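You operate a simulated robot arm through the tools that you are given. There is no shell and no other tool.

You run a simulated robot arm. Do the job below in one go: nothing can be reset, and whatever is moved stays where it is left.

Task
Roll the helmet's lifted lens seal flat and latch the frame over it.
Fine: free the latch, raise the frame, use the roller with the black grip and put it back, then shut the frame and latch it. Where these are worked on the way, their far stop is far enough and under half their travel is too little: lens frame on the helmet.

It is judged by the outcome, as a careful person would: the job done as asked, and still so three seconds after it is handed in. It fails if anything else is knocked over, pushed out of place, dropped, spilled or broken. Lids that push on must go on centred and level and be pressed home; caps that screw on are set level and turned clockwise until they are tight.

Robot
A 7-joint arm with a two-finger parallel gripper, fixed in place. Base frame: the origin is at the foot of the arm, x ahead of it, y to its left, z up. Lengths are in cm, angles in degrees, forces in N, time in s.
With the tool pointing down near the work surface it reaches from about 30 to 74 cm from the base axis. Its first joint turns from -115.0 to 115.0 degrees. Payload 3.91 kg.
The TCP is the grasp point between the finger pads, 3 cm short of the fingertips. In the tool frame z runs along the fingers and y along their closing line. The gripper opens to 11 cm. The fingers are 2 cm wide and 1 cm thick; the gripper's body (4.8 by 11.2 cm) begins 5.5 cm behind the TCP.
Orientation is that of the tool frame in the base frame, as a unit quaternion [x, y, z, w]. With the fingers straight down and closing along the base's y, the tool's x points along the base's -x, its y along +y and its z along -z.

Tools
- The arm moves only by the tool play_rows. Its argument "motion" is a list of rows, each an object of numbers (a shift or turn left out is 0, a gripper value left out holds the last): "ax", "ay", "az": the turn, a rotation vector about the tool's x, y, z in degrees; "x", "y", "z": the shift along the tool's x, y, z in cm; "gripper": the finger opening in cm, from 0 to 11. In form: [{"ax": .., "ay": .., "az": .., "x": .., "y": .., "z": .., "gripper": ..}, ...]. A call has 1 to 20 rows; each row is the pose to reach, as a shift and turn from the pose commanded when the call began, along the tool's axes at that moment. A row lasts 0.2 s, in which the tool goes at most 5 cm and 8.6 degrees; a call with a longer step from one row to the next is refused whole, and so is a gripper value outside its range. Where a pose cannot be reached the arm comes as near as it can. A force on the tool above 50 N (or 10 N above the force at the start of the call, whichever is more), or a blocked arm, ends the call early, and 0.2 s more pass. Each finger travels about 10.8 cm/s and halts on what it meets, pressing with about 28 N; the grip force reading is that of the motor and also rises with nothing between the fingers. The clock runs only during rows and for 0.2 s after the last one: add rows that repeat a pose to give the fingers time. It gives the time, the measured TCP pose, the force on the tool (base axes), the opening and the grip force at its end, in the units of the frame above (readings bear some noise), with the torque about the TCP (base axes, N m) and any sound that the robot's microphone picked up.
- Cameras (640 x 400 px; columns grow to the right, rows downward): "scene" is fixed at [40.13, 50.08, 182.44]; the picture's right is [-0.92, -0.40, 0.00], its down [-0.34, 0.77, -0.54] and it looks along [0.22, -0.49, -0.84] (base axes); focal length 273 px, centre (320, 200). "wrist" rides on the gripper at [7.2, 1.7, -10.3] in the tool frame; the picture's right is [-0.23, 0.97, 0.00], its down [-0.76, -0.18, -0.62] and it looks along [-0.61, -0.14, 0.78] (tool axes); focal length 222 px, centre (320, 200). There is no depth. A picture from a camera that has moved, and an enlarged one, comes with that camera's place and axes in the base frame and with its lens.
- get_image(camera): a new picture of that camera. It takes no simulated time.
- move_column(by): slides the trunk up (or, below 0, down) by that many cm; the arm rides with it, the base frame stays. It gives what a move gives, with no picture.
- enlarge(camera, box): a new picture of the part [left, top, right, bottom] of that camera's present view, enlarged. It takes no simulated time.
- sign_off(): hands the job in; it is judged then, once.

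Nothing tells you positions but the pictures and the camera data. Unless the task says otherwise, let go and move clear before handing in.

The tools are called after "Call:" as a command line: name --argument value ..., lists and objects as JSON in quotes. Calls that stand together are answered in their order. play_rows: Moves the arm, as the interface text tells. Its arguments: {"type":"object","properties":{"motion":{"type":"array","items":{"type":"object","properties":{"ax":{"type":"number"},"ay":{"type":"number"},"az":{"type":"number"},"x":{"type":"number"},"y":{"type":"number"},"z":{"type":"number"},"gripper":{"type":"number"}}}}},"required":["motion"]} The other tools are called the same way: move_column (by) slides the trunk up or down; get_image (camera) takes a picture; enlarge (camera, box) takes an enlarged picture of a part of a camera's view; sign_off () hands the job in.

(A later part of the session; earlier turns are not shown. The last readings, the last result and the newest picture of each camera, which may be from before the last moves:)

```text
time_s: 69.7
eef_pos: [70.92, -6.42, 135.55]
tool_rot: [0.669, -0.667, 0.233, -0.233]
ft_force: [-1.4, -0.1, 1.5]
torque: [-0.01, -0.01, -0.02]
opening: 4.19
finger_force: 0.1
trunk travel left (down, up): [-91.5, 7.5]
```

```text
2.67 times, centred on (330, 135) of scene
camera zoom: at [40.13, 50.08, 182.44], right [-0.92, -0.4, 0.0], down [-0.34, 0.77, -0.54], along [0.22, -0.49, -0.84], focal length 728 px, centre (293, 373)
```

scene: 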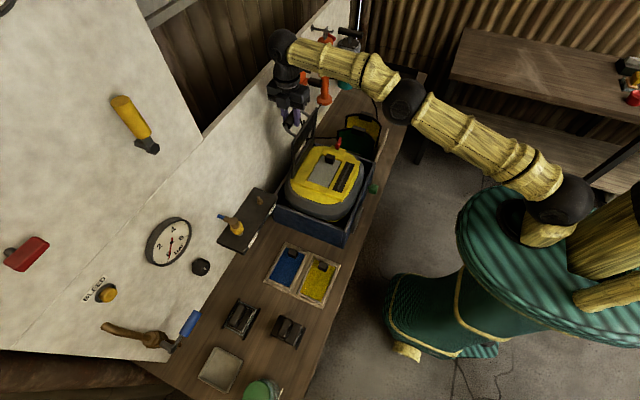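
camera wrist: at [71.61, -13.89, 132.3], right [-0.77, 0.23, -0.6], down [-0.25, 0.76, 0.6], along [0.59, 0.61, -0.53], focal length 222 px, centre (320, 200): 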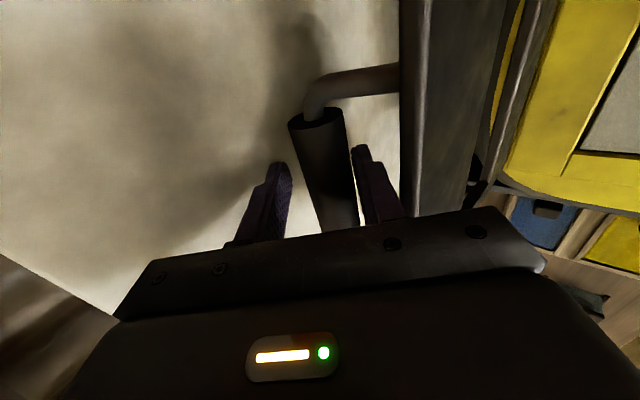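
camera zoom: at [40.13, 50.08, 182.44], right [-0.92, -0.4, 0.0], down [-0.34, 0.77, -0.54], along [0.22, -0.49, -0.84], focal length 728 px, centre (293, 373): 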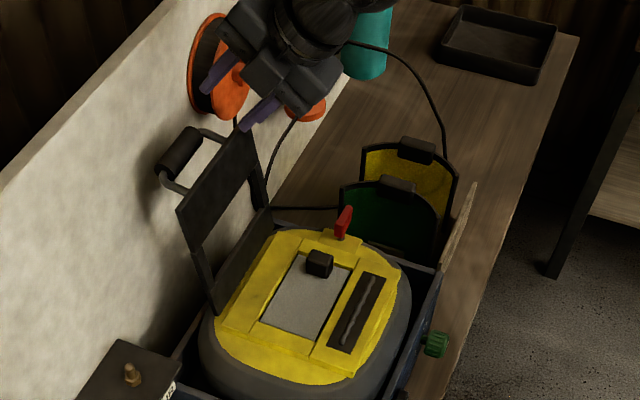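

Call:
play_rows --motion '[{"y": 2.9, "z": -2.8, "ax": -7.6}, {"y": 5.8, "z": -5.6, "ax": -15.2}, {"y": 8.7, "z": -8.4, "ax": -22.8}, {"y": 11.6, "z": -11.2, "ax": -30.4}, {"y": 14.5, "z": -13.9, "ax": -38}]'

Call:
get_image --camera "wrist"

Call:
enlarge --camera "scene" --box '[300, 140, 380, 220]'

```text
time_s: 70.9
eef_pos: [51.28, -6.88, 137.42]
tool_rot: [0.707, -0.707, 0.002, -0.001]
ft_force: [0.2, 0.0, -0.3]
torque: [0.0, -0.01, 0.04]
opening: 4.19
finger_force: 0.0
trunk travel left (down, up): [-91.5, 7.5]
```

```text
taken
camera wrist: at [49.34, -14.04, 147.79], right [-0.97, 0.23, 0.0], down [0.17, 0.76, 0.62], along [0.14, 0.61, -0.78], focal length 222 px, centre (320, 200)
```

wrist: 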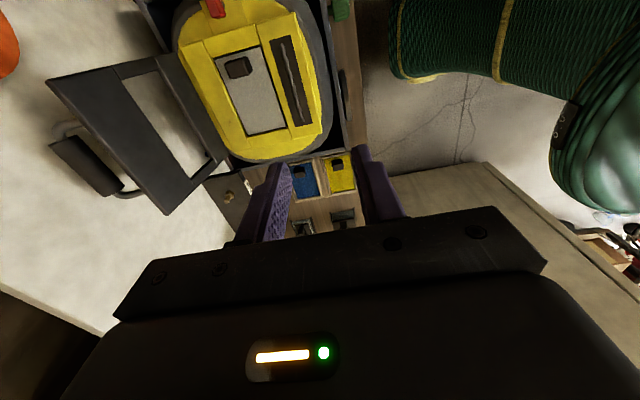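

```text
5.00 times, centred on (340, 180) of scene
camera zoom: at [40.13, 50.08, 182.44], right [-0.92, -0.4, 0.0], down [-0.34, 0.77, -0.54], along [0.22, -0.49, -0.84], focal length 1364 px, centre (220, 300)
```

zoom: 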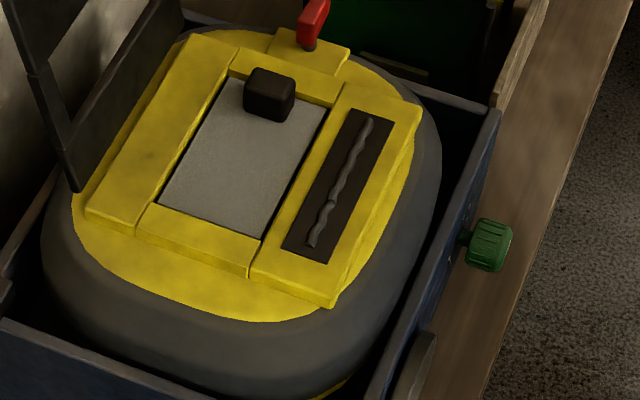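

The seal strip is clearly visible on the near yellow bar, lip running along y. I enlarge from the wrist to locate it precisely.

Call:
enlarge --camera "wrist" --box '[200, 10, 360, 150]'

Call:
enlarge --camera "scene" --box '[328, 154, 364, 194]'

```text
2.86 times, centred on (280, 80) of wrist
camera zoom: at [49.34, -14.04, 147.79], right [-0.97, 0.23, 0.0], down [0.17, 0.76, 0.62], along [0.14, 0.61, -0.78], focal length 635 px, centre (434, 543)
```

zoom: 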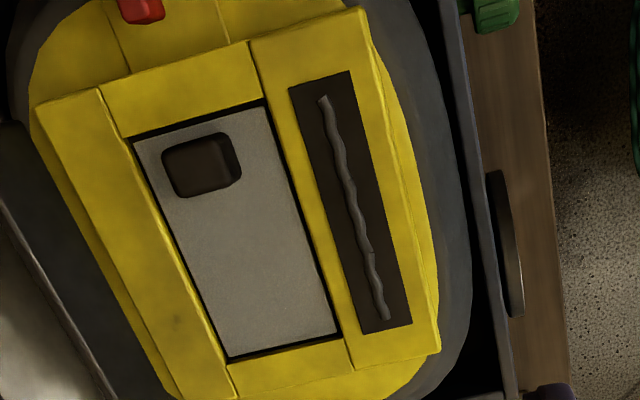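

```text
10.00 times, centred on (346, 174) of scene
camera zoom: at [40.13, 50.08, 182.44], right [-0.92, -0.4, 0.0], down [-0.34, 0.77, -0.54], along [0.22, -0.49, -0.84], focal length 2728 px, centre (60, 460)
```

zoom: 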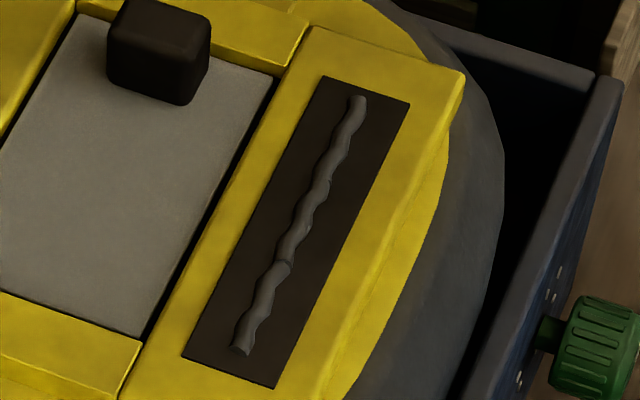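

The seal lip runs from about [56, -12.6] to [56, -0.8] at z≈106.5. Now I go to the roller on the left with the fingers closing along x across its grip.

Call:
play_rows --motion '[{"x": -4.2, "y": -0.2, "z": 2, "gripper": 6}, {"x": -8.5, "y": -0.5, "z": 4, "gripper": 6}, {"x": -12.7, "y": -0.7, "z": 6}, {"x": -17, "y": -1, "z": 8}, {"x": -21.2, "y": -1.2, "z": 10}, {"x": -25.4, "y": -1.5, "z": 12}, {"x": -29.6, "y": -1.7, "z": 14}, {"x": -33.9, "y": -2, "z": 16}, {"x": -38.1, "y": -2.2, "z": 18}, {"x": -42.3, "y": -2.5, "z": 20}, {"x": -46.6, "y": -2.7, "z": 22}, {"x": -50.8, "y": -2.9, "z": 24}]'

Call:
get_image --camera "wrist"

Call:
enlarge --camera "scene" --box '[210, 250, 350, 370]'

```text
time_s: 73.5
eef_pos: [54.49, 44.28, 113.32]
tool_rot: [0.708, -0.706, 0.003, 0.0]
ft_force: [-0.5, 0.9, -0.4]
torque: [-0.05, -0.02, 0.01]
opening: 6.0
finger_force: 0.0
trunk travel left (down, up): [-91.5, 7.5]
```

```text
taken
camera wrist: at [52.7, 37.01, 123.61], right [-0.97, 0.23, -0.01], down [0.17, 0.76, 0.62], along [0.14, 0.6, -0.78], focal length 222 px, centre (320, 200)
```

wrist: 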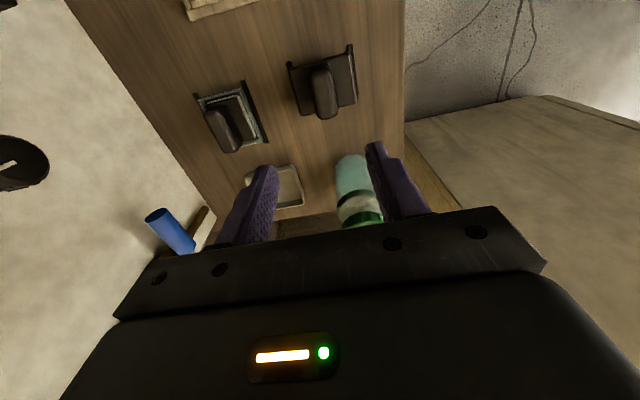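

```text
3.33 times, centred on (280, 310) of scene
camera zoom: at [40.13, 50.08, 182.44], right [-0.92, -0.4, 0.0], down [-0.34, 0.77, -0.54], along [0.22, -0.49, -0.84], focal length 909 px, centre (453, -167)
```

zoom: 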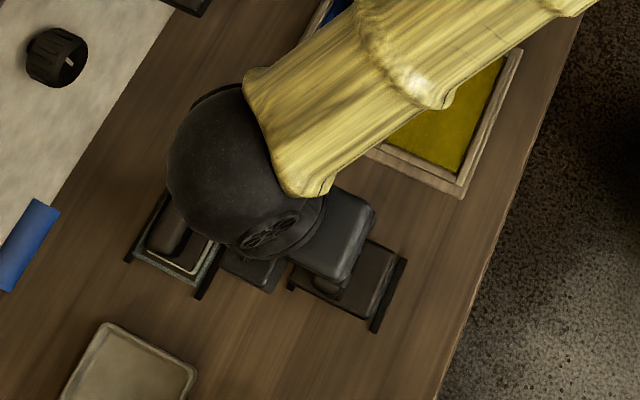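

Call:
enlarge --camera "wrist" --box '[170, 20, 400, 170]'

Call:
enlarge --camera "wrist" --box '[280, 35, 370, 130]'

```text
2.67 times, centred on (285, 95) of wrist
camera zoom: at [52.7, 37.01, 123.61], right [-0.97, 0.23, -0.01], down [0.17, 0.76, 0.62], along [0.14, 0.6, -0.78], focal length 592 px, centre (413, 480)
```

zoom: 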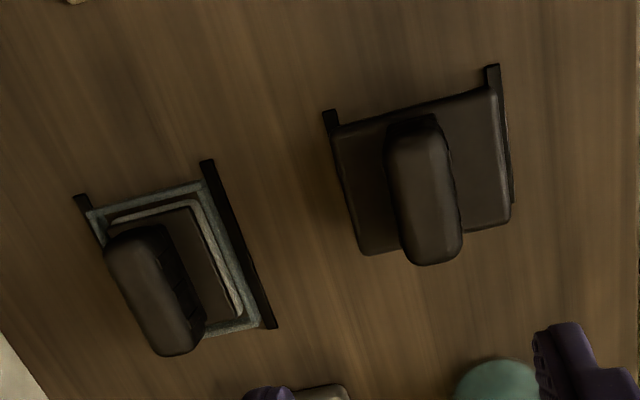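

```text
4.21 times, centred on (325, 82) of wrist
camera zoom: at [52.7, 37.01, 123.61], right [-0.97, 0.23, -0.01], down [0.17, 0.76, 0.62], along [0.14, 0.6, -0.78], focal length 935 px, centre (299, 695)
```

zoom: 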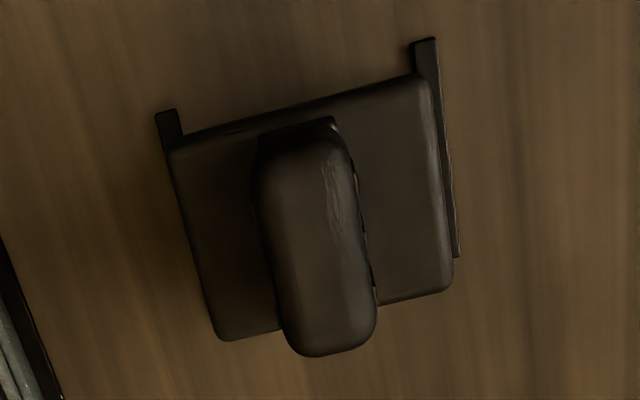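

Call:
play_rows --motion '[{"x": 0.45, "y": 0.35, "z": 4}, {"x": 0.9, "y": 0.7, "z": 8}, {"x": 0.9, "y": 0.7, "z": 12}, {"x": 0.9, "y": 0.7, "z": 14.5}, {"x": 0.9, "y": 0.7, "z": 14.5}]'

Call:
get_image --camera "wrist"

Call:
enlarge --camera "wrist" --box '[200, 60, 440, 240]'

```text
time_s: 74.7
eef_pos: [53.78, 43.05, 98.76]
tool_rot: [0.708, -0.706, 0.002, -0.001]
ft_force: [-0.4, 0.7, -0.1]
torque: [0.01, -0.03, 0.05]
opening: 6.0
finger_force: 0.1
trunk travel left (down, up): [-91.5, 7.5]
```

```text
taken
camera wrist: at [51.92, 35.84, 109.1], right [-0.97, 0.23, -0.01], down [0.17, 0.76, 0.62], along [0.14, 0.61, -0.78], focal length 222 px, centre (320, 200)
```

wrist: 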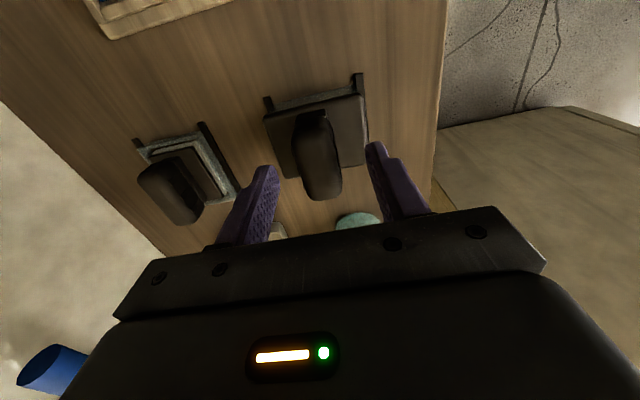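

```text
2.22 times, centred on (320, 150) of wrist
camera zoom: at [51.92, 35.84, 109.1], right [-0.97, 0.23, -0.01], down [0.17, 0.76, 0.62], along [0.14, 0.61, -0.78], focal length 494 px, centre (320, 311)
```

zoom: 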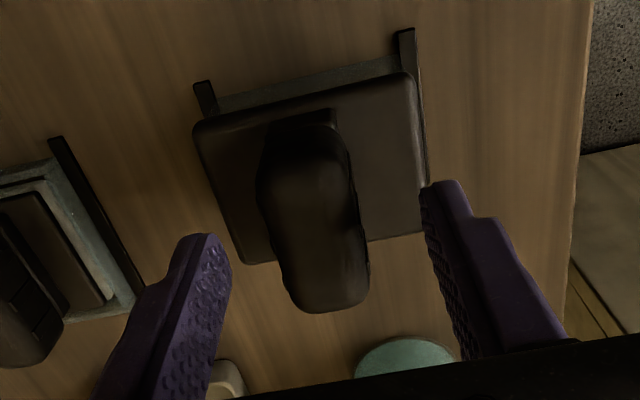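

Call:
play_rows --motion '[{"x": -0.4, "z": 1}, {"x": -0.4, "z": 2}, {"x": -0.4, "z": 3}, {"x": -0.4, "z": 3.5}, {"x": -0.4, "z": 3.5}]'

Call:
enlarge --camera "wrist" --box '[200, 60, 440, 240]'

```text
time_s: 75.9
eef_pos: [53.8, 43.63, 95.36]
tool_rot: [0.707, -0.707, 0.003, -0.002]
ft_force: [-0.2, 0.5, 0.0]
torque: [0.01, 0.03, 0.0]
opening: 6.0
finger_force: 0.1
trunk travel left (down, up): [-91.5, 7.5]
```

```text
2.22 times, centred on (320, 150) of wrist
camera zoom: at [51.96, 36.37, 105.68], right [-0.97, 0.23, 0.0], down [0.17, 0.76, 0.62], along [0.14, 0.61, -0.78], focal length 494 px, centre (320, 311)
```

zoom: 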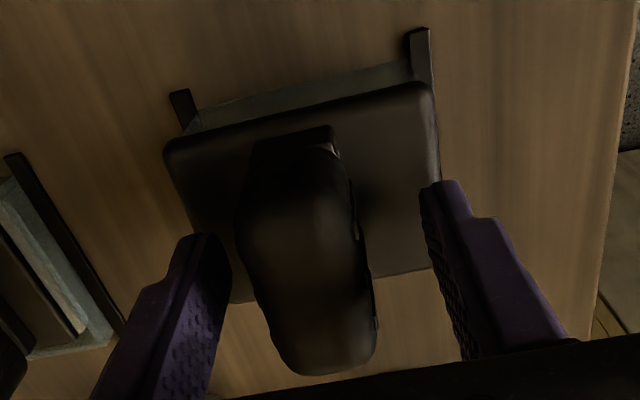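

Call:
play_rows --motion '[{"y": -0.1, "z": 0.4}, {"y": -0.2, "z": 0.8}, {"y": -0.2, "z": 0.8}]'

```text
time_s: 76.7
eef_pos: [53.99, 43.48, 94.62]
tool_rot: [0.708, -0.706, 0.002, -0.001]
ft_force: [0.1, 0.3, -0.5]
torque: [-0.05, 0.01, -0.01]
opening: 6.01
finger_force: 0.2
trunk travel left (down, up): [-91.5, 7.5]
```

Call:
play_rows --motion '[{"gripper": 4.5}, {"gripper": 3.5}, {"gripper": 2.5}, {"gripper": 1.5}, {"gripper": 1.5}]'

Call:
enlarge --camera "wrist" --box '[200, 60, 440, 240]'

```text
time_s: 77.9
eef_pos: [54.01, 43.46, 94.61]
tool_rot: [0.708, -0.706, 0.003, -0.001]
ft_force: [1.1, -0.1, 0.9]
torque: [-0.04, 0.11, -0.03]
opening: 2.78
finger_force: 28.2
trunk travel left (down, up): [-91.5, 7.5]
```

```text
2.22 times, centred on (320, 150) of wrist
camera zoom: at [52.15, 36.29, 104.96], right [-0.97, 0.23, 0.0], down [0.17, 0.76, 0.62], along [0.14, 0.61, -0.78], focal length 494 px, centre (320, 311)
```

zoom: 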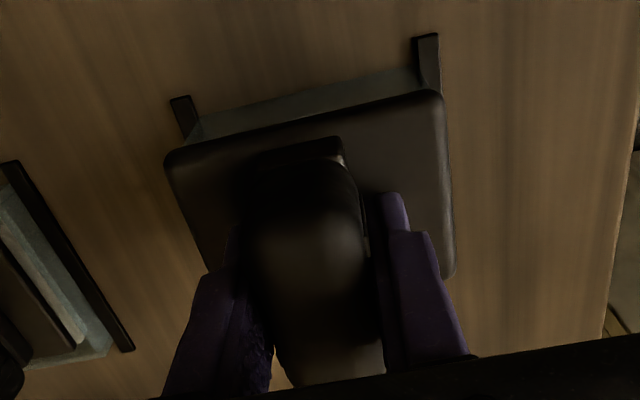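

The grip is held firmly at TCP [54.01, 43.46, 94.61], which I note for putting it back. I lift it slowly and look.

Call:
play_rows --motion '[{"z": -0.5}, {"z": -1.5}, {"z": -3}, {"z": -5}, {"z": -7}, {"z": -9}, {"z": -11}, {"z": -12}]'

Call:
get_image --camera "wrist"

Call:
enlarge --camera "scene" --box '[210, 240, 350, 370]'

```text
time_s: 79.7
eef_pos: [53.95, 43.39, 106.53]
tool_rot: [0.707, -0.707, 0.002, 0.0]
ft_force: [-0.6, 0.8, -2.9]
torque: [0.0, 0.0, 0.01]
opening: 2.77
finger_force: 28.2
trunk travel left (down, up): [-91.5, 7.5]
```

```text
taken
camera wrist: at [52.12, 36.32, 116.85], right [-0.97, 0.23, 0.0], down [0.17, 0.76, 0.62], along [0.14, 0.61, -0.78], focal length 222 px, centre (320, 200)
```

wrist: 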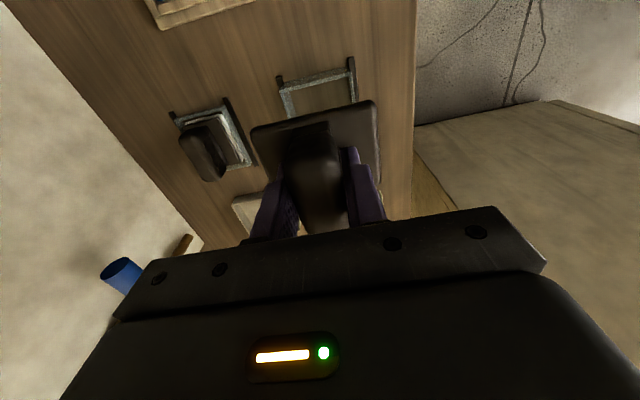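

```text
3.08 times, centred on (280, 305) of scene
camera zoom: at [40.13, 50.08, 182.44], right [-0.92, -0.4, 0.0], down [-0.34, 0.77, -0.54], along [0.22, -0.49, -0.84], focal length 839 px, centre (443, -123)
```

zoom: 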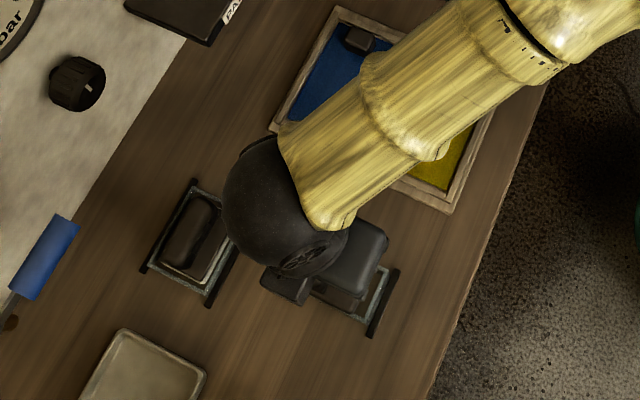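

Call:
play_rows --motion '[{"x": 3, "z": -2.5}, {"x": 6, "z": -5}, {"x": 9, "z": -7.5}, {"x": 12, "z": -10}, {"x": 15, "z": -12.5}, {"x": 18, "z": -15}, {"x": 21, "z": -17}, {"x": 24, "z": -18}]'

Call:
get_image --camera "scene"

Call:
enlarge --camera "scene" --box '[240, 150, 380, 270]'

Call:
enlarge --camera "wrist" --box '[200, 60, 440, 240]'

```text
time_s: 81.5
eef_pos: [53.74, 19.38, 124.46]
tool_rot: [0.708, -0.706, 0.002, -0.002]
ft_force: [-0.3, -0.1, -2.3]
torque: [0.04, 0.0, -0.01]
opening: 2.78
finger_force: 27.6
trunk travel left (down, up): [-91.5, 7.5]
```

```text
taken
```

scene: 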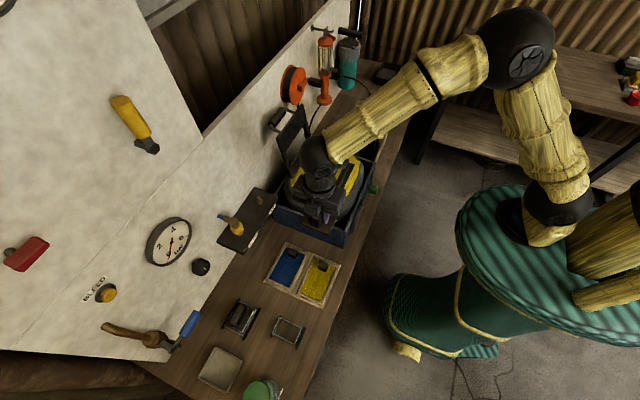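

```text
3.33 times, centred on (310, 210) of scene
camera zoom: at [40.13, 50.08, 182.44], right [-0.92, -0.4, 0.0], down [-0.34, 0.77, -0.54], along [0.22, -0.49, -0.84], focal length 909 px, centre (353, 167)
```

zoom: 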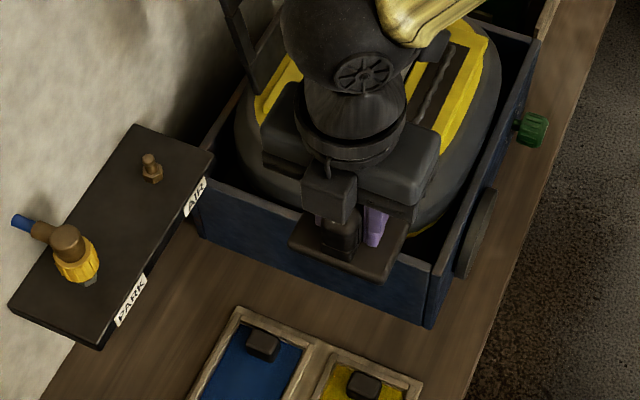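

```text
2.22 times, centred on (320, 150) of wrist
camera zoom: at [51.89, 12.15, 134.88], right [-0.97, 0.23, 0.0], down [0.17, 0.76, 0.62], along [0.14, 0.61, -0.78], focal length 494 px, centre (320, 311)
```

zoom: 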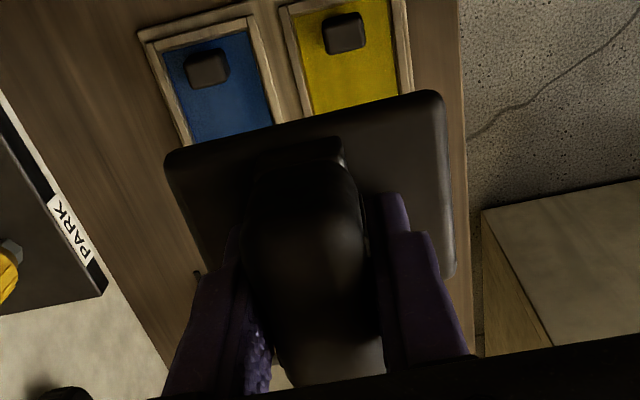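

The roller is held securely (about 3 N). To check it really carries a drum, I tilt it towards the scene camera.

Call:
play_rows --motion '[{"ay": -8}, {"ay": -16}, {"ay": -24}, {"ay": -32}, {"ay": -40}, {"ay": -45}]'

Call:
enlarge --camera "scene" --box '[270, 170, 370, 260]'

```text
time_s: 82.9
eef_pos: [53.92, 19.57, 124.56]
tool_rot: [0.654, -0.652, -0.27, -0.273]
ft_force: [-0.9, 0.1, -2.6]
torque: [-0.05, 0.01, 0.01]
opening: 2.78
finger_force: 28.0
trunk travel left (down, up): [-91.5, 7.5]
```

```text
4.44 times, centred on (320, 215) of scene
camera zoom: at [40.13, 50.08, 182.44], right [-0.92, -0.4, 0.0], down [-0.34, 0.77, -0.54], along [0.22, -0.49, -0.84], focal length 1212 px, centre (320, 133)
```

zoom: 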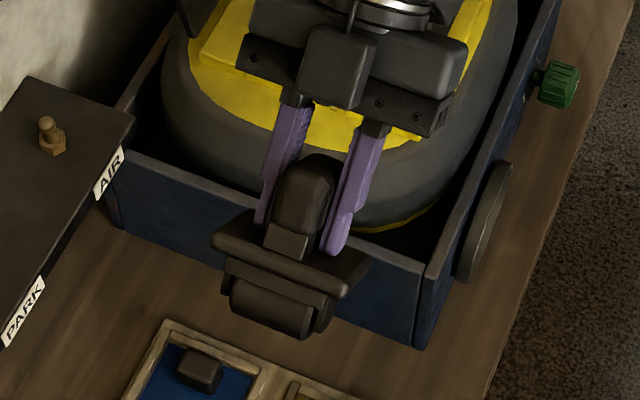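

It is indeed the roller: a dark drum with its axis along x hangs under the plate, its bottom about 8 cm beyond the TCP. I straighten up and carry it over the seal.

Call:
play_rows --motion '[{"ay": 8}, {"ay": 16}, {"ay": 24}, {"ay": 32}, {"ay": 40}, {"ay": 45}]'

Call:
play_rows --motion '[{"x": 3, "y": -0.3}, {"x": 6, "y": -0.6}, {"x": 9, "y": -0.9}, {"x": 12, "y": -1.2}, {"x": 15, "y": -1.5}, {"x": 18, "y": -1.8}, {"x": 20, "y": -2}, {"x": 20, "y": -2}]'

Call:
get_image --camera "wrist"

Call:
enlarge --camera "scene" --box '[270, 110, 400, 230]'

```text
time_s: 84.3
eef_pos: [53.61, 19.91, 124.52]
tool_rot: [0.708, -0.706, 0.003, 0.0]
ft_force: [-0.5, -0.3, -1.9]
torque: [-0.02, -0.01, 0.0]
opening: 2.76
finger_force: 28.2
trunk travel left (down, up): [-91.5, 7.5]
```

```text
time_s: 86.1
eef_pos: [55.84, -0.47, 124.59]
tool_rot: [0.707, -0.707, 0.002, -0.002]
ft_force: [-0.2, 0.1, -1.9]
torque: [0.01, -0.02, -0.01]
opening: 2.79
finger_force: 27.7
trunk travel left (down, up): [-91.5, 7.5]
```

```text
taken
camera wrist: at [54.06, -7.6, 134.93], right [-0.97, 0.23, 0.0], down [0.17, 0.76, 0.62], along [0.14, 0.61, -0.78], focal length 222 px, centre (320, 200)
```

wrist: 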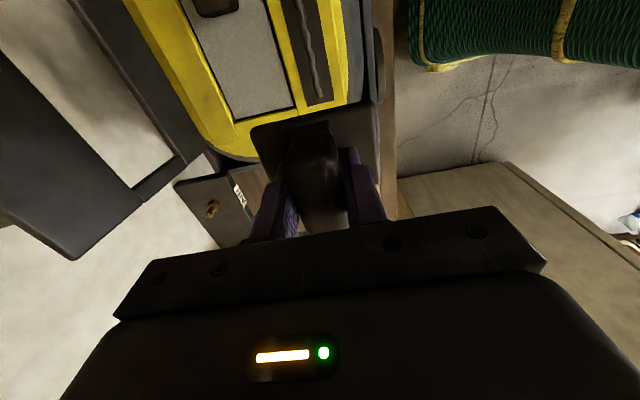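

```text
3.33 times, centred on (335, 170) of scene
camera zoom: at [40.13, 50.08, 182.44], right [-0.92, -0.4, 0.0], down [-0.34, 0.77, -0.54], along [0.22, -0.49, -0.84], focal length 909 px, centre (270, 300)
```

zoom: 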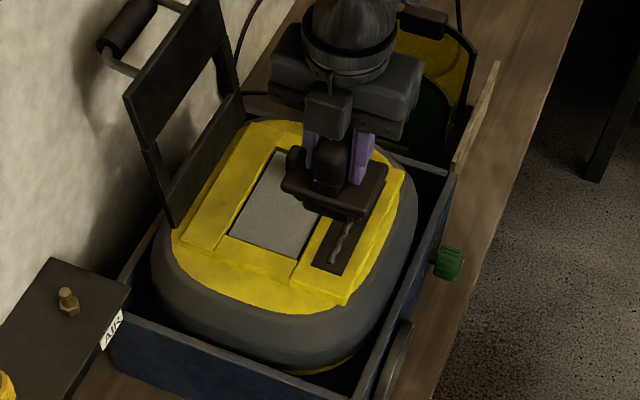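

Call:
play_rows --motion '[{"x": -0.8, "z": 3}, {"x": -0.8, "z": 6}, {"x": -0.8, "z": 8}, {"x": -0.8, "z": 8.6}, {"x": -0.8, "z": 8.6}]'

Call:
enlarge --camera "scene" --box '[290, 130, 390, 220]'

```text
time_s: 87.3
eef_pos: [56.01, 0.51, 115.87]
tool_rot: [0.708, -0.706, 0.001, -0.001]
ft_force: [0.1, 0.4, -2.7]
torque: [0.0, -0.02, -0.01]
opening: 2.77
finger_force: 27.8
trunk travel left (down, up): [-91.5, 7.5]
```

```text
4.44 times, centred on (340, 175) of scene
camera zoom: at [40.13, 50.08, 182.44], right [-0.92, -0.4, 0.0], down [-0.34, 0.77, -0.54], along [0.22, -0.49, -0.84], focal length 1212 px, centre (231, 311)
```

zoom: 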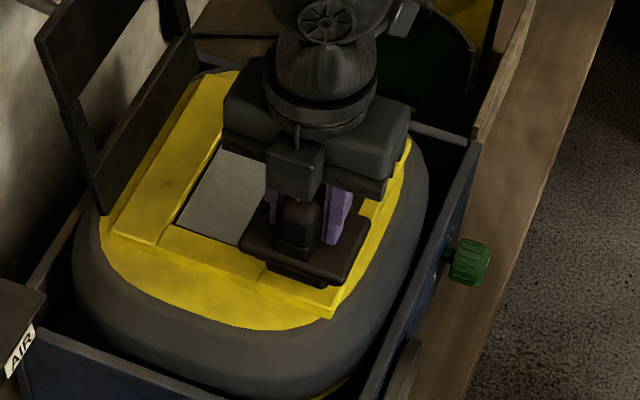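

Call:
play_rows --motion '[{"y": 0.2, "z": 0.3}, {"y": 0.2, "z": 0.6}, {"y": 0.2, "z": 0.6}]'

Call:
play_rows --motion '[{"z": 0.2}, {"z": 0.4}, {"z": 0.4}]'

```text
time_s: 88.1
eef_pos: [55.63, 0.34, 115.24]
tool_rot: [0.708, -0.706, 0.002, 0.0]
ft_force: [-0.2, -1.1, -2.7]
torque: [0.0, -0.01, -0.01]
opening: 2.78
finger_force: 27.8
trunk travel left (down, up): [-91.5, 7.5]
```

```text
time_s: 88.9
eef_pos: [55.65, 0.41, 114.98]
tool_rot: [0.708, -0.706, 0.003, -0.001]
ft_force: [0.4, -0.6, -2.4]
torque: [-0.01, -0.03, -0.05]
opening: 2.77
finger_force: 28.0
trunk travel left (down, up): [-91.5, 7.5]
```

Call:
play_rows --motion '[{"z": 0.2}, {"z": 0.4}, {"z": 0.4}]'

Call:
play_rows --motion '[{"z": 0.2}, {"z": 0.3}, {"z": 0.3}]'

```text
time_s: 89.7
eef_pos: [55.65, 0.49, 114.87]
tool_rot: [0.707, -0.707, 0.004, -0.004]
ft_force: [2.8, -0.3, 34.0]
torque: [-0.01, 0.64, 0.0]
opening: 2.78
finger_force: 27.8
trunk travel left (down, up): [-91.5, 7.5]
```

```text
time_s: 90.2
eef_pos: [55.65, 0.37, 114.72]
tool_rot: [0.708, -0.706, 0.005, -0.004]
ft_force: [-6.5, -0.6, 19.0]
torque: [-0.02, 1.02, -0.06]
opening: 2.78
finger_force: 27.7
trunk travel left (down, up): [-91.5, 7.5]
stopped in row 2: the force on the tool passed its limit at 51 N (the readings are from after the stop); the commanded pose is now the measured one
```

Contact is at TCP z≈114.85. I start rolling gently towards -y over the lip, watching the force.

Call:
play_rows --motion '[{"x": 0.3}, {"x": 0.7}, {"x": 1.1}, {"x": 1.5}, {"x": 2}]'

Call:
get_image --camera "wrist"

Call:
enlarge --camera "scene" --box '[300, 140, 380, 210]'

```text
time_s: 91.5
eef_pos: [55.71, -1.59, 114.71]
tool_rot: [0.708, -0.706, 0.006, -0.004]
ft_force: [-5.6, 0.0, 25.4]
torque: [-0.03, 1.09, -0.02]
opening: 2.8
finger_force: 27.7
trunk travel left (down, up): [-91.5, 7.5]
```

```text
taken
camera wrist: at [53.83, -8.75, 125.05], right [-0.97, 0.23, -0.01], down [0.17, 0.76, 0.62], along [0.15, 0.61, -0.78], focal length 222 px, centre (320, 200)
```

wrist: 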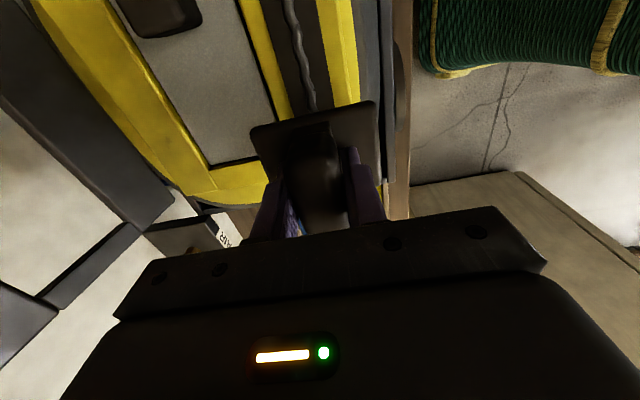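

```text
5.71 times, centred on (340, 175) of scene
camera zoom: at [40.13, 50.08, 182.44], right [-0.92, -0.4, 0.0], down [-0.34, 0.77, -0.54], along [0.22, -0.49, -0.84], focal length 1559 px, centre (206, 343)
```

zoom: 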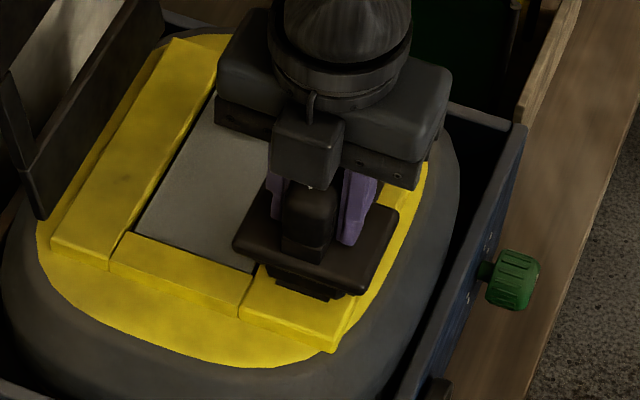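

Call:
play_rows --motion '[{"ax": -0.5}, {"ax": -1}, {"ax": -1}]'

```text
time_s: 92.2
eef_pos: [55.77, -1.56, 114.63]
tool_rot: [0.708, -0.707, 0.0, 0.001]
ft_force: [1.7, -1.7, 29.7]
torque: [-0.01, -0.55, 0.01]
opening: 2.83
finger_force: 27.4
trunk travel left (down, up): [-91.5, 7.5]
```

Call:
play_rows --motion '[{"ax": 0.4, "z": -0.05}, {"ax": 0.4, "x": 0.5, "z": -0.05}, {"ax": 0.4, "x": 1.0, "z": -0.05}, {"ax": 0.4, "x": 1.6, "z": -0.05}, {"ax": 0.4, "x": 2.2, "z": -0.05}, {"ax": 0.4, "x": 2.8, "z": -0.05}, {"ax": 0.4, "x": 3.4, "z": -0.05}, {"ax": 0.4, "x": 4.0, "z": -0.05}]'

Call:
get_image --camera "wrist"

Call:
enlarge --camera "scene" --box '[300, 140, 380, 210]'

```text
time_s: 94.0
eef_pos: [55.79, -5.45, 114.47]
tool_rot: [0.708, -0.706, 0.001, 0.0]
ft_force: [3.6, -0.7, 26.6]
torque: [0.02, -0.06, -0.05]
opening: 2.78
finger_force: 27.5
trunk travel left (down, up): [-91.5, 7.5]
```

```text
taken
camera wrist: at [53.97, -12.69, 125.06], right [-0.97, 0.23, 0.0], down [0.17, 0.76, 0.62], along [0.14, 0.61, -0.78], focal length 222 px, centre (320, 200)
```

wrist: 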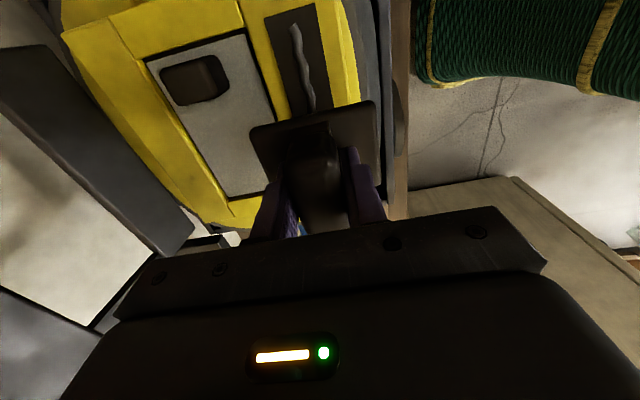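

```text
5.71 times, centred on (340, 175) of scene
camera zoom: at [40.13, 50.08, 182.44], right [-0.92, -0.4, 0.0], down [-0.34, 0.77, -0.54], along [0.22, -0.49, -0.84], focal length 1559 px, centre (206, 343)
```

zoom: 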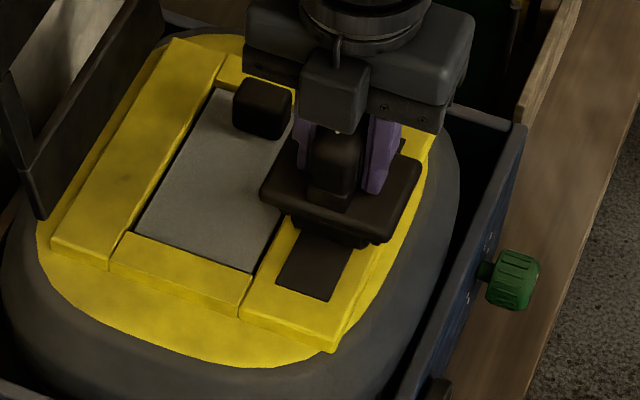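

The lip lies flat behind the roller. I continue rolling to the -y end.

Call:
play_rows --motion '[{"x": 0.5}, {"x": 1.1}, {"x": 1.7}, {"x": 2.3}, {"x": 2.9}, {"x": 3.5}, {"x": 4.1}, {"x": 4.1}]'

Call:
play_rows --motion '[{"x": 0.5}, {"x": 1.1}, {"x": 1.7}, {"x": 2.3}, {"x": 2.9}, {"x": 3.5}, {"x": 4.1}, {"x": 4.4}]'

Call:
enlarge --camera "scene" --box '[300, 130, 380, 210]'

```text
time_s: 95.8
eef_pos: [55.82, -9.68, 114.78]
tool_rot: [0.708, -0.706, 0.002, -0.001]
ft_force: [-0.7, 0.9, 24.8]
torque: [0.01, 0.15, -0.02]
opening: 2.81
finger_force: 27.8
trunk travel left (down, up): [-91.5, 7.5]
```

```text
time_s: 97.7
eef_pos: [55.78, -14.1, 114.82]
tool_rot: [0.708, -0.707, 0.0, 0.001]
ft_force: [-1.4, 0.2, 20.5]
torque: [0.0, 0.15, 0.01]
opening: 2.8
finger_force: 27.9
trunk travel left (down, up): [-91.5, 7.5]
```

```text
5.00 times, centred on (340, 170) of scene
camera zoom: at [40.13, 50.08, 182.44], right [-0.92, -0.4, 0.0], down [-0.34, 0.77, -0.54], along [0.22, -0.49, -0.84], focal length 1364 px, centre (220, 350)
```

zoom: 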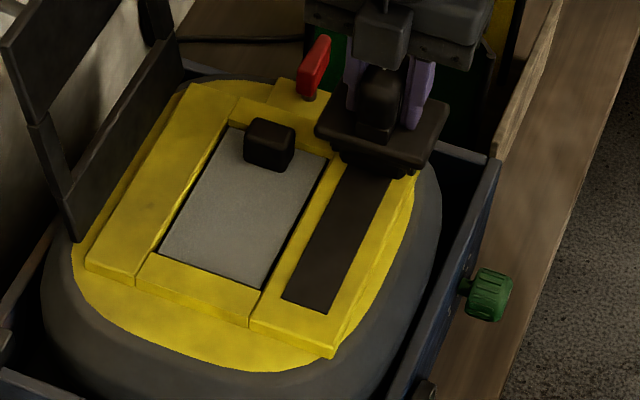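

Call:
play_rows --motion '[{"z": -0.5}, {"z": -2}, {"z": -5}, {"z": -9}, {"z": -12}]'

Call:
get_image --camera "wrist"

Call:
enlarge --camera "scene" --box '[300, 130, 380, 210]'

```text
time_s: 98.8
eef_pos: [56.0, -14.33, 126.88]
tool_rot: [0.708, -0.707, 0.001, 0.001]
ft_force: [0.4, -0.7, -2.7]
torque: [-0.03, 0.03, 0.0]
opening: 2.78
finger_force: 28.1
trunk travel left (down, up): [-91.5, 7.5]
```

```text
taken
camera wrist: at [54.2, -21.46, 137.12], right [-0.97, 0.23, 0.0], down [0.18, 0.76, 0.62], along [0.14, 0.61, -0.78], focal length 222 px, centre (320, 200)
```

wrist: 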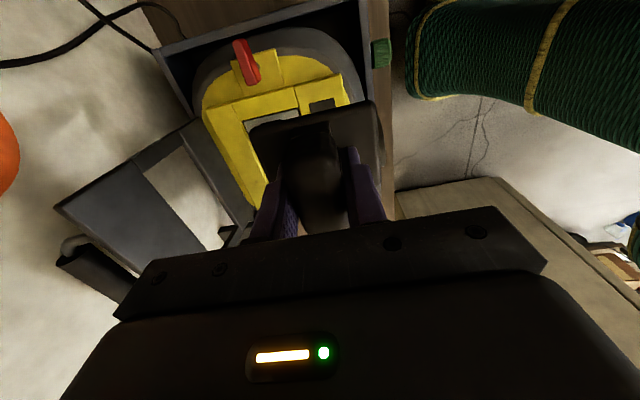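

```text
5.00 times, centred on (340, 170) of scene
camera zoom: at [40.13, 50.08, 182.44], right [-0.92, -0.4, 0.0], down [-0.34, 0.77, -0.54], along [0.22, -0.49, -0.84], focal length 1364 px, centre (220, 350)
```

zoom: 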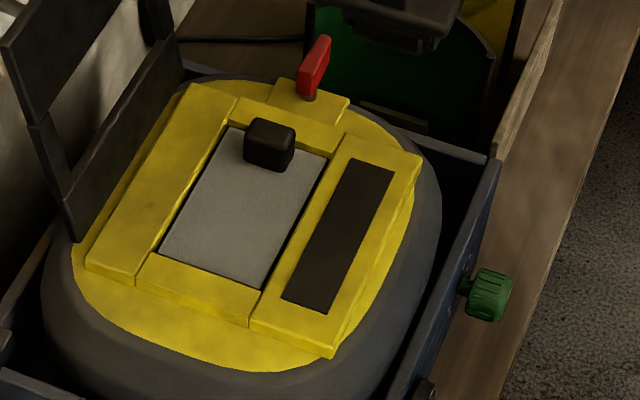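

The seal is completely flat. Now I carry the roller back above its cradle.

Call:
play_rows --motion '[{"x": -4.4, "y": 0.15}, {"x": -8.8, "y": 0.3}, {"x": -13.2, "y": 0.45}, {"x": -17.6, "y": 0.6}, {"x": -22, "y": 0.75}, {"x": -26.4, "y": 0.9}, {"x": -30.8, "y": 1.05, "z": 1.5}, {"x": -35.2, "y": 1.2, "z": 3.5}, {"x": -39.6, "y": 1.4, "z": 5.5}, {"x": -44, "y": 1.6, "z": 7.5}, {"x": -48.3, "y": 1.8, "z": 9.5}, {"x": -52.5, "y": 1.9, "z": 11.5}, {"x": -55.5, "y": 2, "z": 13.5}, {"x": -57.7, "y": 2, "z": 15}, {"x": -57.7, "y": 2, "z": 15}]'

Call:
get_image --camera "wrist"

Call:
enlarge --camera "wrist" --box '[200, 40, 440, 240]'

Call:
enlarge --camera "scene" --box '[220, 260, 340, 360]'

```text
time_s: 102.0
eef_pos: [53.98, 43.55, 111.59]
tool_rot: [0.708, -0.706, 0.001, 0.001]
ft_force: [0.0, -1.3, -2.4]
torque: [-0.01, -0.01, 0.0]
opening: 2.78
finger_force: 28.2
trunk travel left (down, up): [-91.5, 7.5]
```

```text
taken
camera wrist: at [52.19, 36.47, 121.8], right [-0.97, 0.23, 0.0], down [0.18, 0.76, 0.62], along [0.14, 0.61, -0.78], focal length 222 px, centre (320, 200)
```

wrist: 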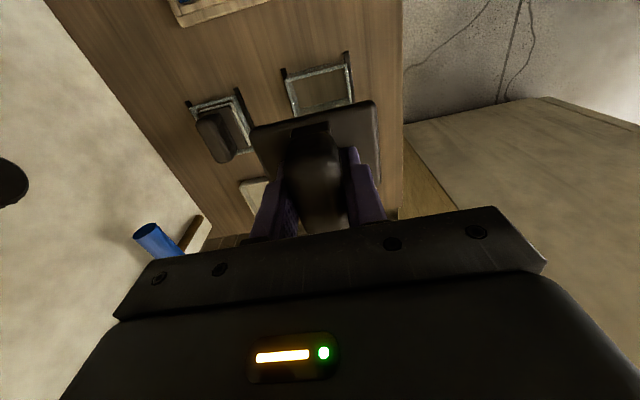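

```text
2.00 times, centred on (320, 140) of wrist
camera zoom: at [52.19, 36.47, 121.8], right [-0.97, 0.23, 0.0], down [0.18, 0.76, 0.62], along [0.14, 0.61, -0.78], focal length 444 px, centre (320, 320)
```

zoom: 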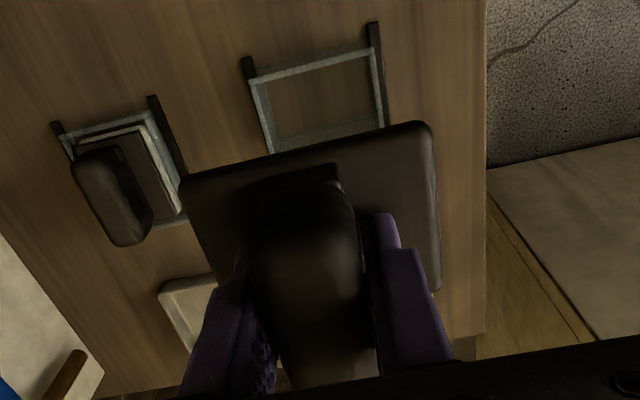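

```text
4.00 times, centred on (280, 310) of scene
camera zoom: at [40.13, 50.08, 182.44], right [-0.92, -0.4, 0.0], down [-0.34, 0.77, -0.54], along [0.22, -0.49, -0.84], focal length 1091 px, centre (480, -240)
```

zoom: 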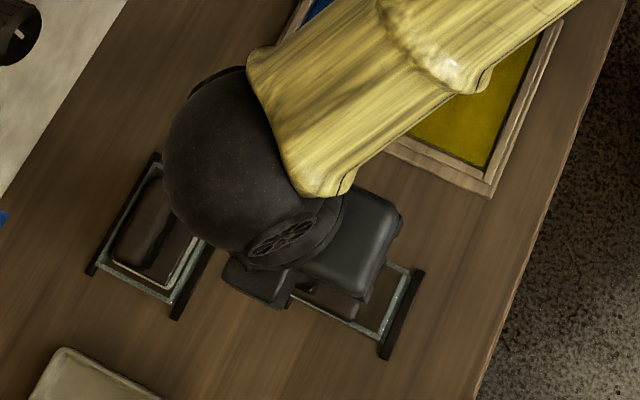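

Call:
play_rows --motion '[{"z": 3}, {"z": 6}, {"z": 8}, {"z": 8}, {"z": 8}]'

Call:
enlarge --camera "wrist" --box '[200, 40, 440, 240]'

```text
time_s: 103.2
eef_pos: [53.97, 43.67, 103.25]
tool_rot: [0.708, -0.707, 0.001, 0.001]
ft_force: [-0.8, -0.3, -2.0]
torque: [0.03, 0.0, -0.01]
opening: 2.76
finger_force: 27.7
trunk travel left (down, up): [-91.5, 7.5]
```

```text
2.00 times, centred on (320, 140) of wrist
camera zoom: at [52.14, 36.47, 113.68], right [-0.97, 0.23, 0.0], down [0.18, 0.76, 0.62], along [0.14, 0.61, -0.78], focal length 444 px, centre (320, 320)
```

zoom: 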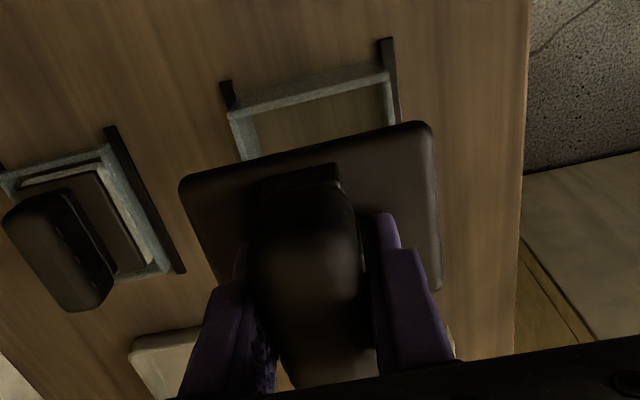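

Call:
play_rows --motion '[{"x": 0.1, "z": 1.5}, {"x": 0.13, "z": 3}, {"x": 0.13, "z": 4.5}, {"x": 0.13, "z": 5.5}, {"x": 0.13, "z": 5.5}]'

Call:
enlarge --camera "wrist" --box '[200, 40, 440, 240]'

```text
time_s: 104.5
eef_pos: [53.86, 43.49, 97.9]
tool_rot: [0.708, -0.707, 0.001, 0.0]
ft_force: [0.0, 0.1, -3.0]
torque: [0.01, -0.02, -0.01]
opening: 2.8
finger_force: 28.1
trunk travel left (down, up): [-91.5, 7.5]
```

```text
2.00 times, centred on (320, 140) of wrist
camera zoom: at [52.17, 36.34, 108.33], right [-0.97, 0.23, 0.0], down [0.18, 0.76, 0.62], along [0.14, 0.61, -0.78], focal length 444 px, centre (320, 320)
```

zoom: 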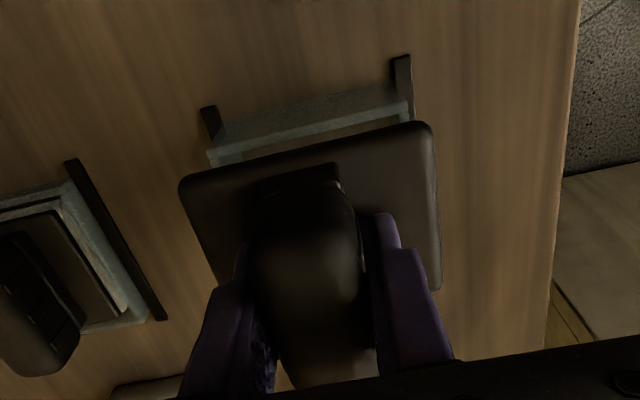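

Call:
play_rows --motion '[{"y": -0.05, "z": 0.7}, {"y": -0.08, "z": 1.4}, {"y": -0.08, "z": 2.1}, {"y": -0.08, "z": 2.6}, {"y": -0.08, "z": 2.9}, {"y": -0.08, "z": 2.9}]'

Call:
enlarge --camera "wrist" --box '[200, 60, 440, 240]'

```text
time_s: 105.8
eef_pos: [54.0, 43.43, 94.95]
tool_rot: [0.708, -0.706, 0.001, 0.001]
ft_force: [-0.1, 0.2, -1.7]
torque: [0.02, -0.02, -0.02]
opening: 2.79
finger_force: 28.2
trunk travel left (down, up): [-91.5, 7.5]
```

```text
2.22 times, centred on (320, 150) of wrist
camera zoom: at [52.2, 36.26, 105.42], right [-0.97, 0.23, 0.0], down [0.18, 0.76, 0.62], along [0.14, 0.61, -0.78], focal length 494 px, centre (320, 311)
```

zoom: 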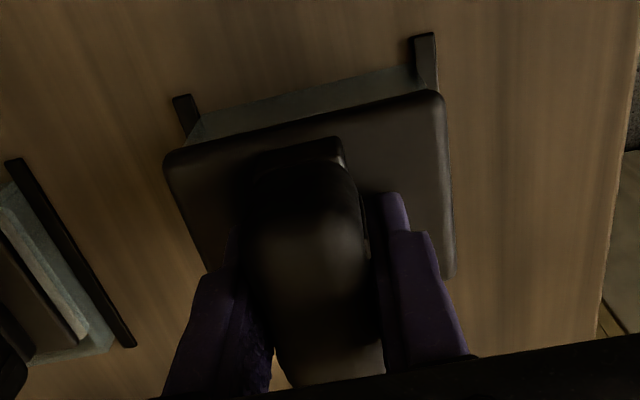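

Call:
play_rows --motion '[{"z": 0.15}, {"z": 0.3}, {"z": 0.3}]'

```text
time_s: 106.7
eef_pos: [54.06, 43.55, 94.82]
tool_rot: [0.708, -0.706, 0.001, 0.0]
ft_force: [-0.6, 0.4, -2.9]
torque: [0.03, -0.01, 0.01]
opening: 2.78
finger_force: 28.2
trunk travel left (down, up): [-91.5, 7.5]
```

Call:
play_rows --motion '[{"z": 0.15}, {"z": 0.25}, {"z": 0.25}]'

```text
time_s: 107.5
eef_pos: [53.8, 43.48, 94.5]
tool_rot: [0.708, -0.706, 0.001, 0.001]
ft_force: [0.0, 0.3, -2.6]
torque: [0.01, -0.04, -0.03]
opening: 2.81
finger_force: 27.4
trunk travel left (down, up): [-91.5, 7.5]
```

Call:
play_rows --motion '[{"z": 0.15}, {"z": 0.3}, {"z": 0.3}]'

Call:
enlarge --camera "wrist" --box '[200, 60, 440, 240]'

```text
time_s: 108.2
eef_pos: [53.98, 43.55, 94.45]
tool_rot: [0.708, -0.707, 0.001, 0.0]
ft_force: [-2.2, -1.2, 13.6]
torque: [-0.31, 0.67, 0.03]
opening: 2.79
finger_force: 27.7
trunk travel left (down, up): [-91.5, 7.5]
```

```text
2.22 times, centred on (320, 150) of wrist
camera zoom: at [52.12, 36.26, 104.87], right [-0.97, 0.23, 0.0], down [0.18, 0.76, 0.62], along [0.14, 0.61, -0.78], focal length 494 px, centre (320, 311)
```

zoom: 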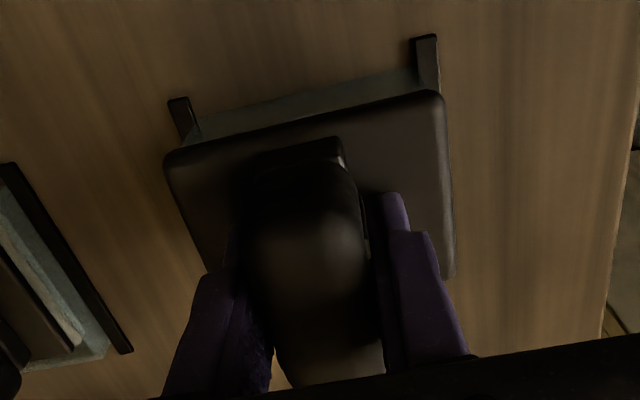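

The roller is seated in its cradle (contact at its original height). I release it and rise.

Call:
play_rows --motion '[{"z": -0.12}, {"z": -0.12, "gripper": 3.2}, {"z": -0.12, "gripper": 4}, {"z": -0.12, "gripper": 5}, {"z": -0.12, "gripper": 5}, {"z": -2, "gripper": 5}, {"z": -5, "gripper": 5}, {"z": -9, "gripper": 5}, {"z": -13, "gripper": 5}]'

Call:
enlarge --camera "wrist" --box '[170, 20, 400, 170]'

```text
time_s: 110.2
eef_pos: [53.69, 43.29, 107.08]
tool_rot: [0.708, -0.707, 0.001, 0.0]
ft_force: [-0.4, 0.2, 0.4]
torque: [0.0, -0.01, -0.01]
opening: 5.01
finger_force: 0.0
trunk travel left (down, up): [-91.5, 7.5]
```

```text
2.67 times, centred on (285, 95) of wrist
camera zoom: at [51.9, 36.04, 117.44], right [-0.97, 0.23, 0.0], down [0.18, 0.76, 0.62], along [0.14, 0.61, -0.78], focal length 592 px, centre (413, 480)
```

zoom: 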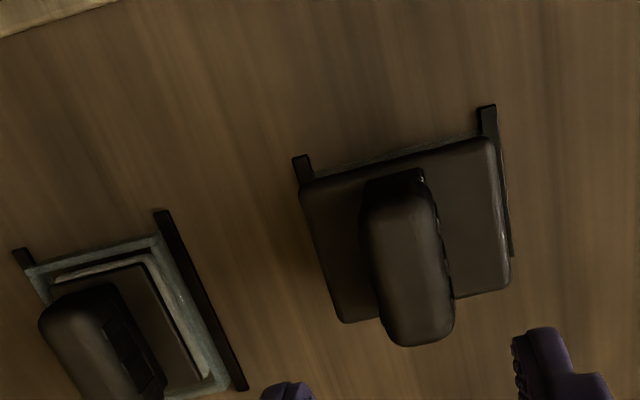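

The roller is back. Next I return above the helmet to close the frame.

Call:
play_rows --motion '[{"x": 2.5, "z": -4}, {"x": 6, "z": -7}, {"x": 10, "z": -10}, {"x": 14, "z": -12.5}, {"x": 18, "z": -15}, {"x": 22, "z": -17.5}, {"x": 26, "z": -20}, {"x": 30, "z": -22}, {"x": 34, "y": 0.5, "z": -24}, {"x": 38, "y": 1, "z": -26}, {"x": 42, "y": 1.5, "z": -28}, {"x": 46, "y": 2, "z": -30}, {"x": 50, "y": 2.4, "z": -30}]'

Call:
get_image --camera "scene"

Call:
enlarge --camera "scene" --box '[264, 304, 312, 350]'

Call:
enlarge --camera "scene" --box '[260, 60, 400, 210]'

```text
time_s: 113.0
eef_pos: [51.7, -6.52, 137.42]
tool_rot: [0.708, -0.707, 0.001, 0.001]
ft_force: [-0.6, -0.4, -0.8]
torque: [0.03, -0.01, -0.02]
opening: 4.99
finger_force: 0.1
trunk travel left (down, up): [-91.5, 7.5]
```

```text
taken
```

scene: 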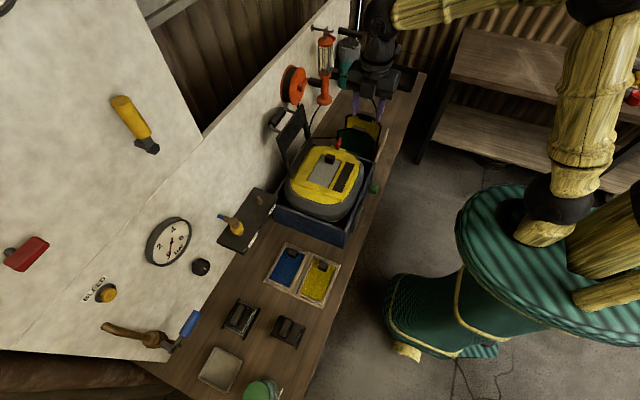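

```text
8.70 times, centred on (288, 327) of scene
camera zoom: at [40.13, 50.08, 182.44], right [-0.92, -0.4, 0.0], down [-0.34, 0.77, -0.54], along [0.22, -0.49, -0.84], focal length 2372 px, centre (598, -904)
```

zoom: 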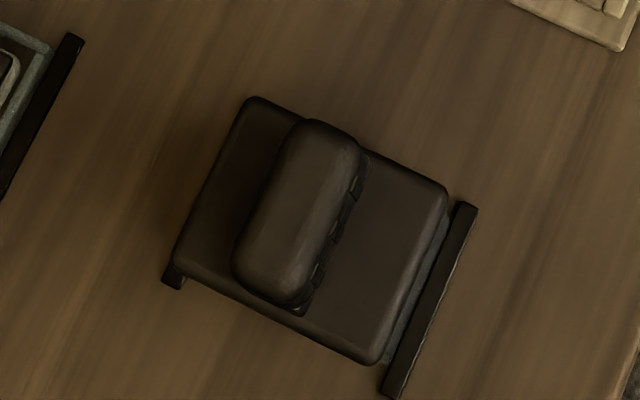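

```text
2.67 times, centred on (330, 135) of scene
camera zoom: at [40.13, 50.08, 182.44], right [-0.92, -0.4, 0.0], down [-0.34, 0.77, -0.54], along [0.22, -0.49, -0.84], focal length 728 px, centre (293, 373)
```

zoom: 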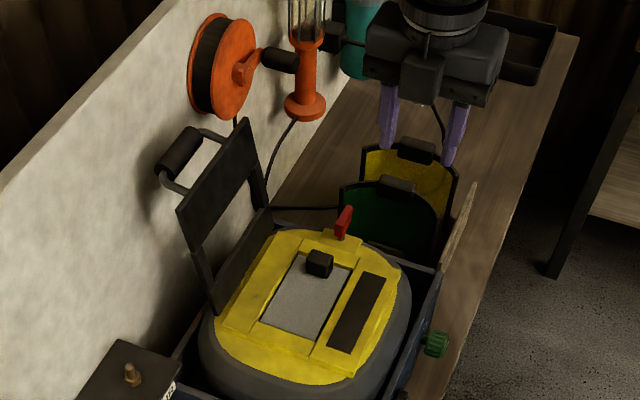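

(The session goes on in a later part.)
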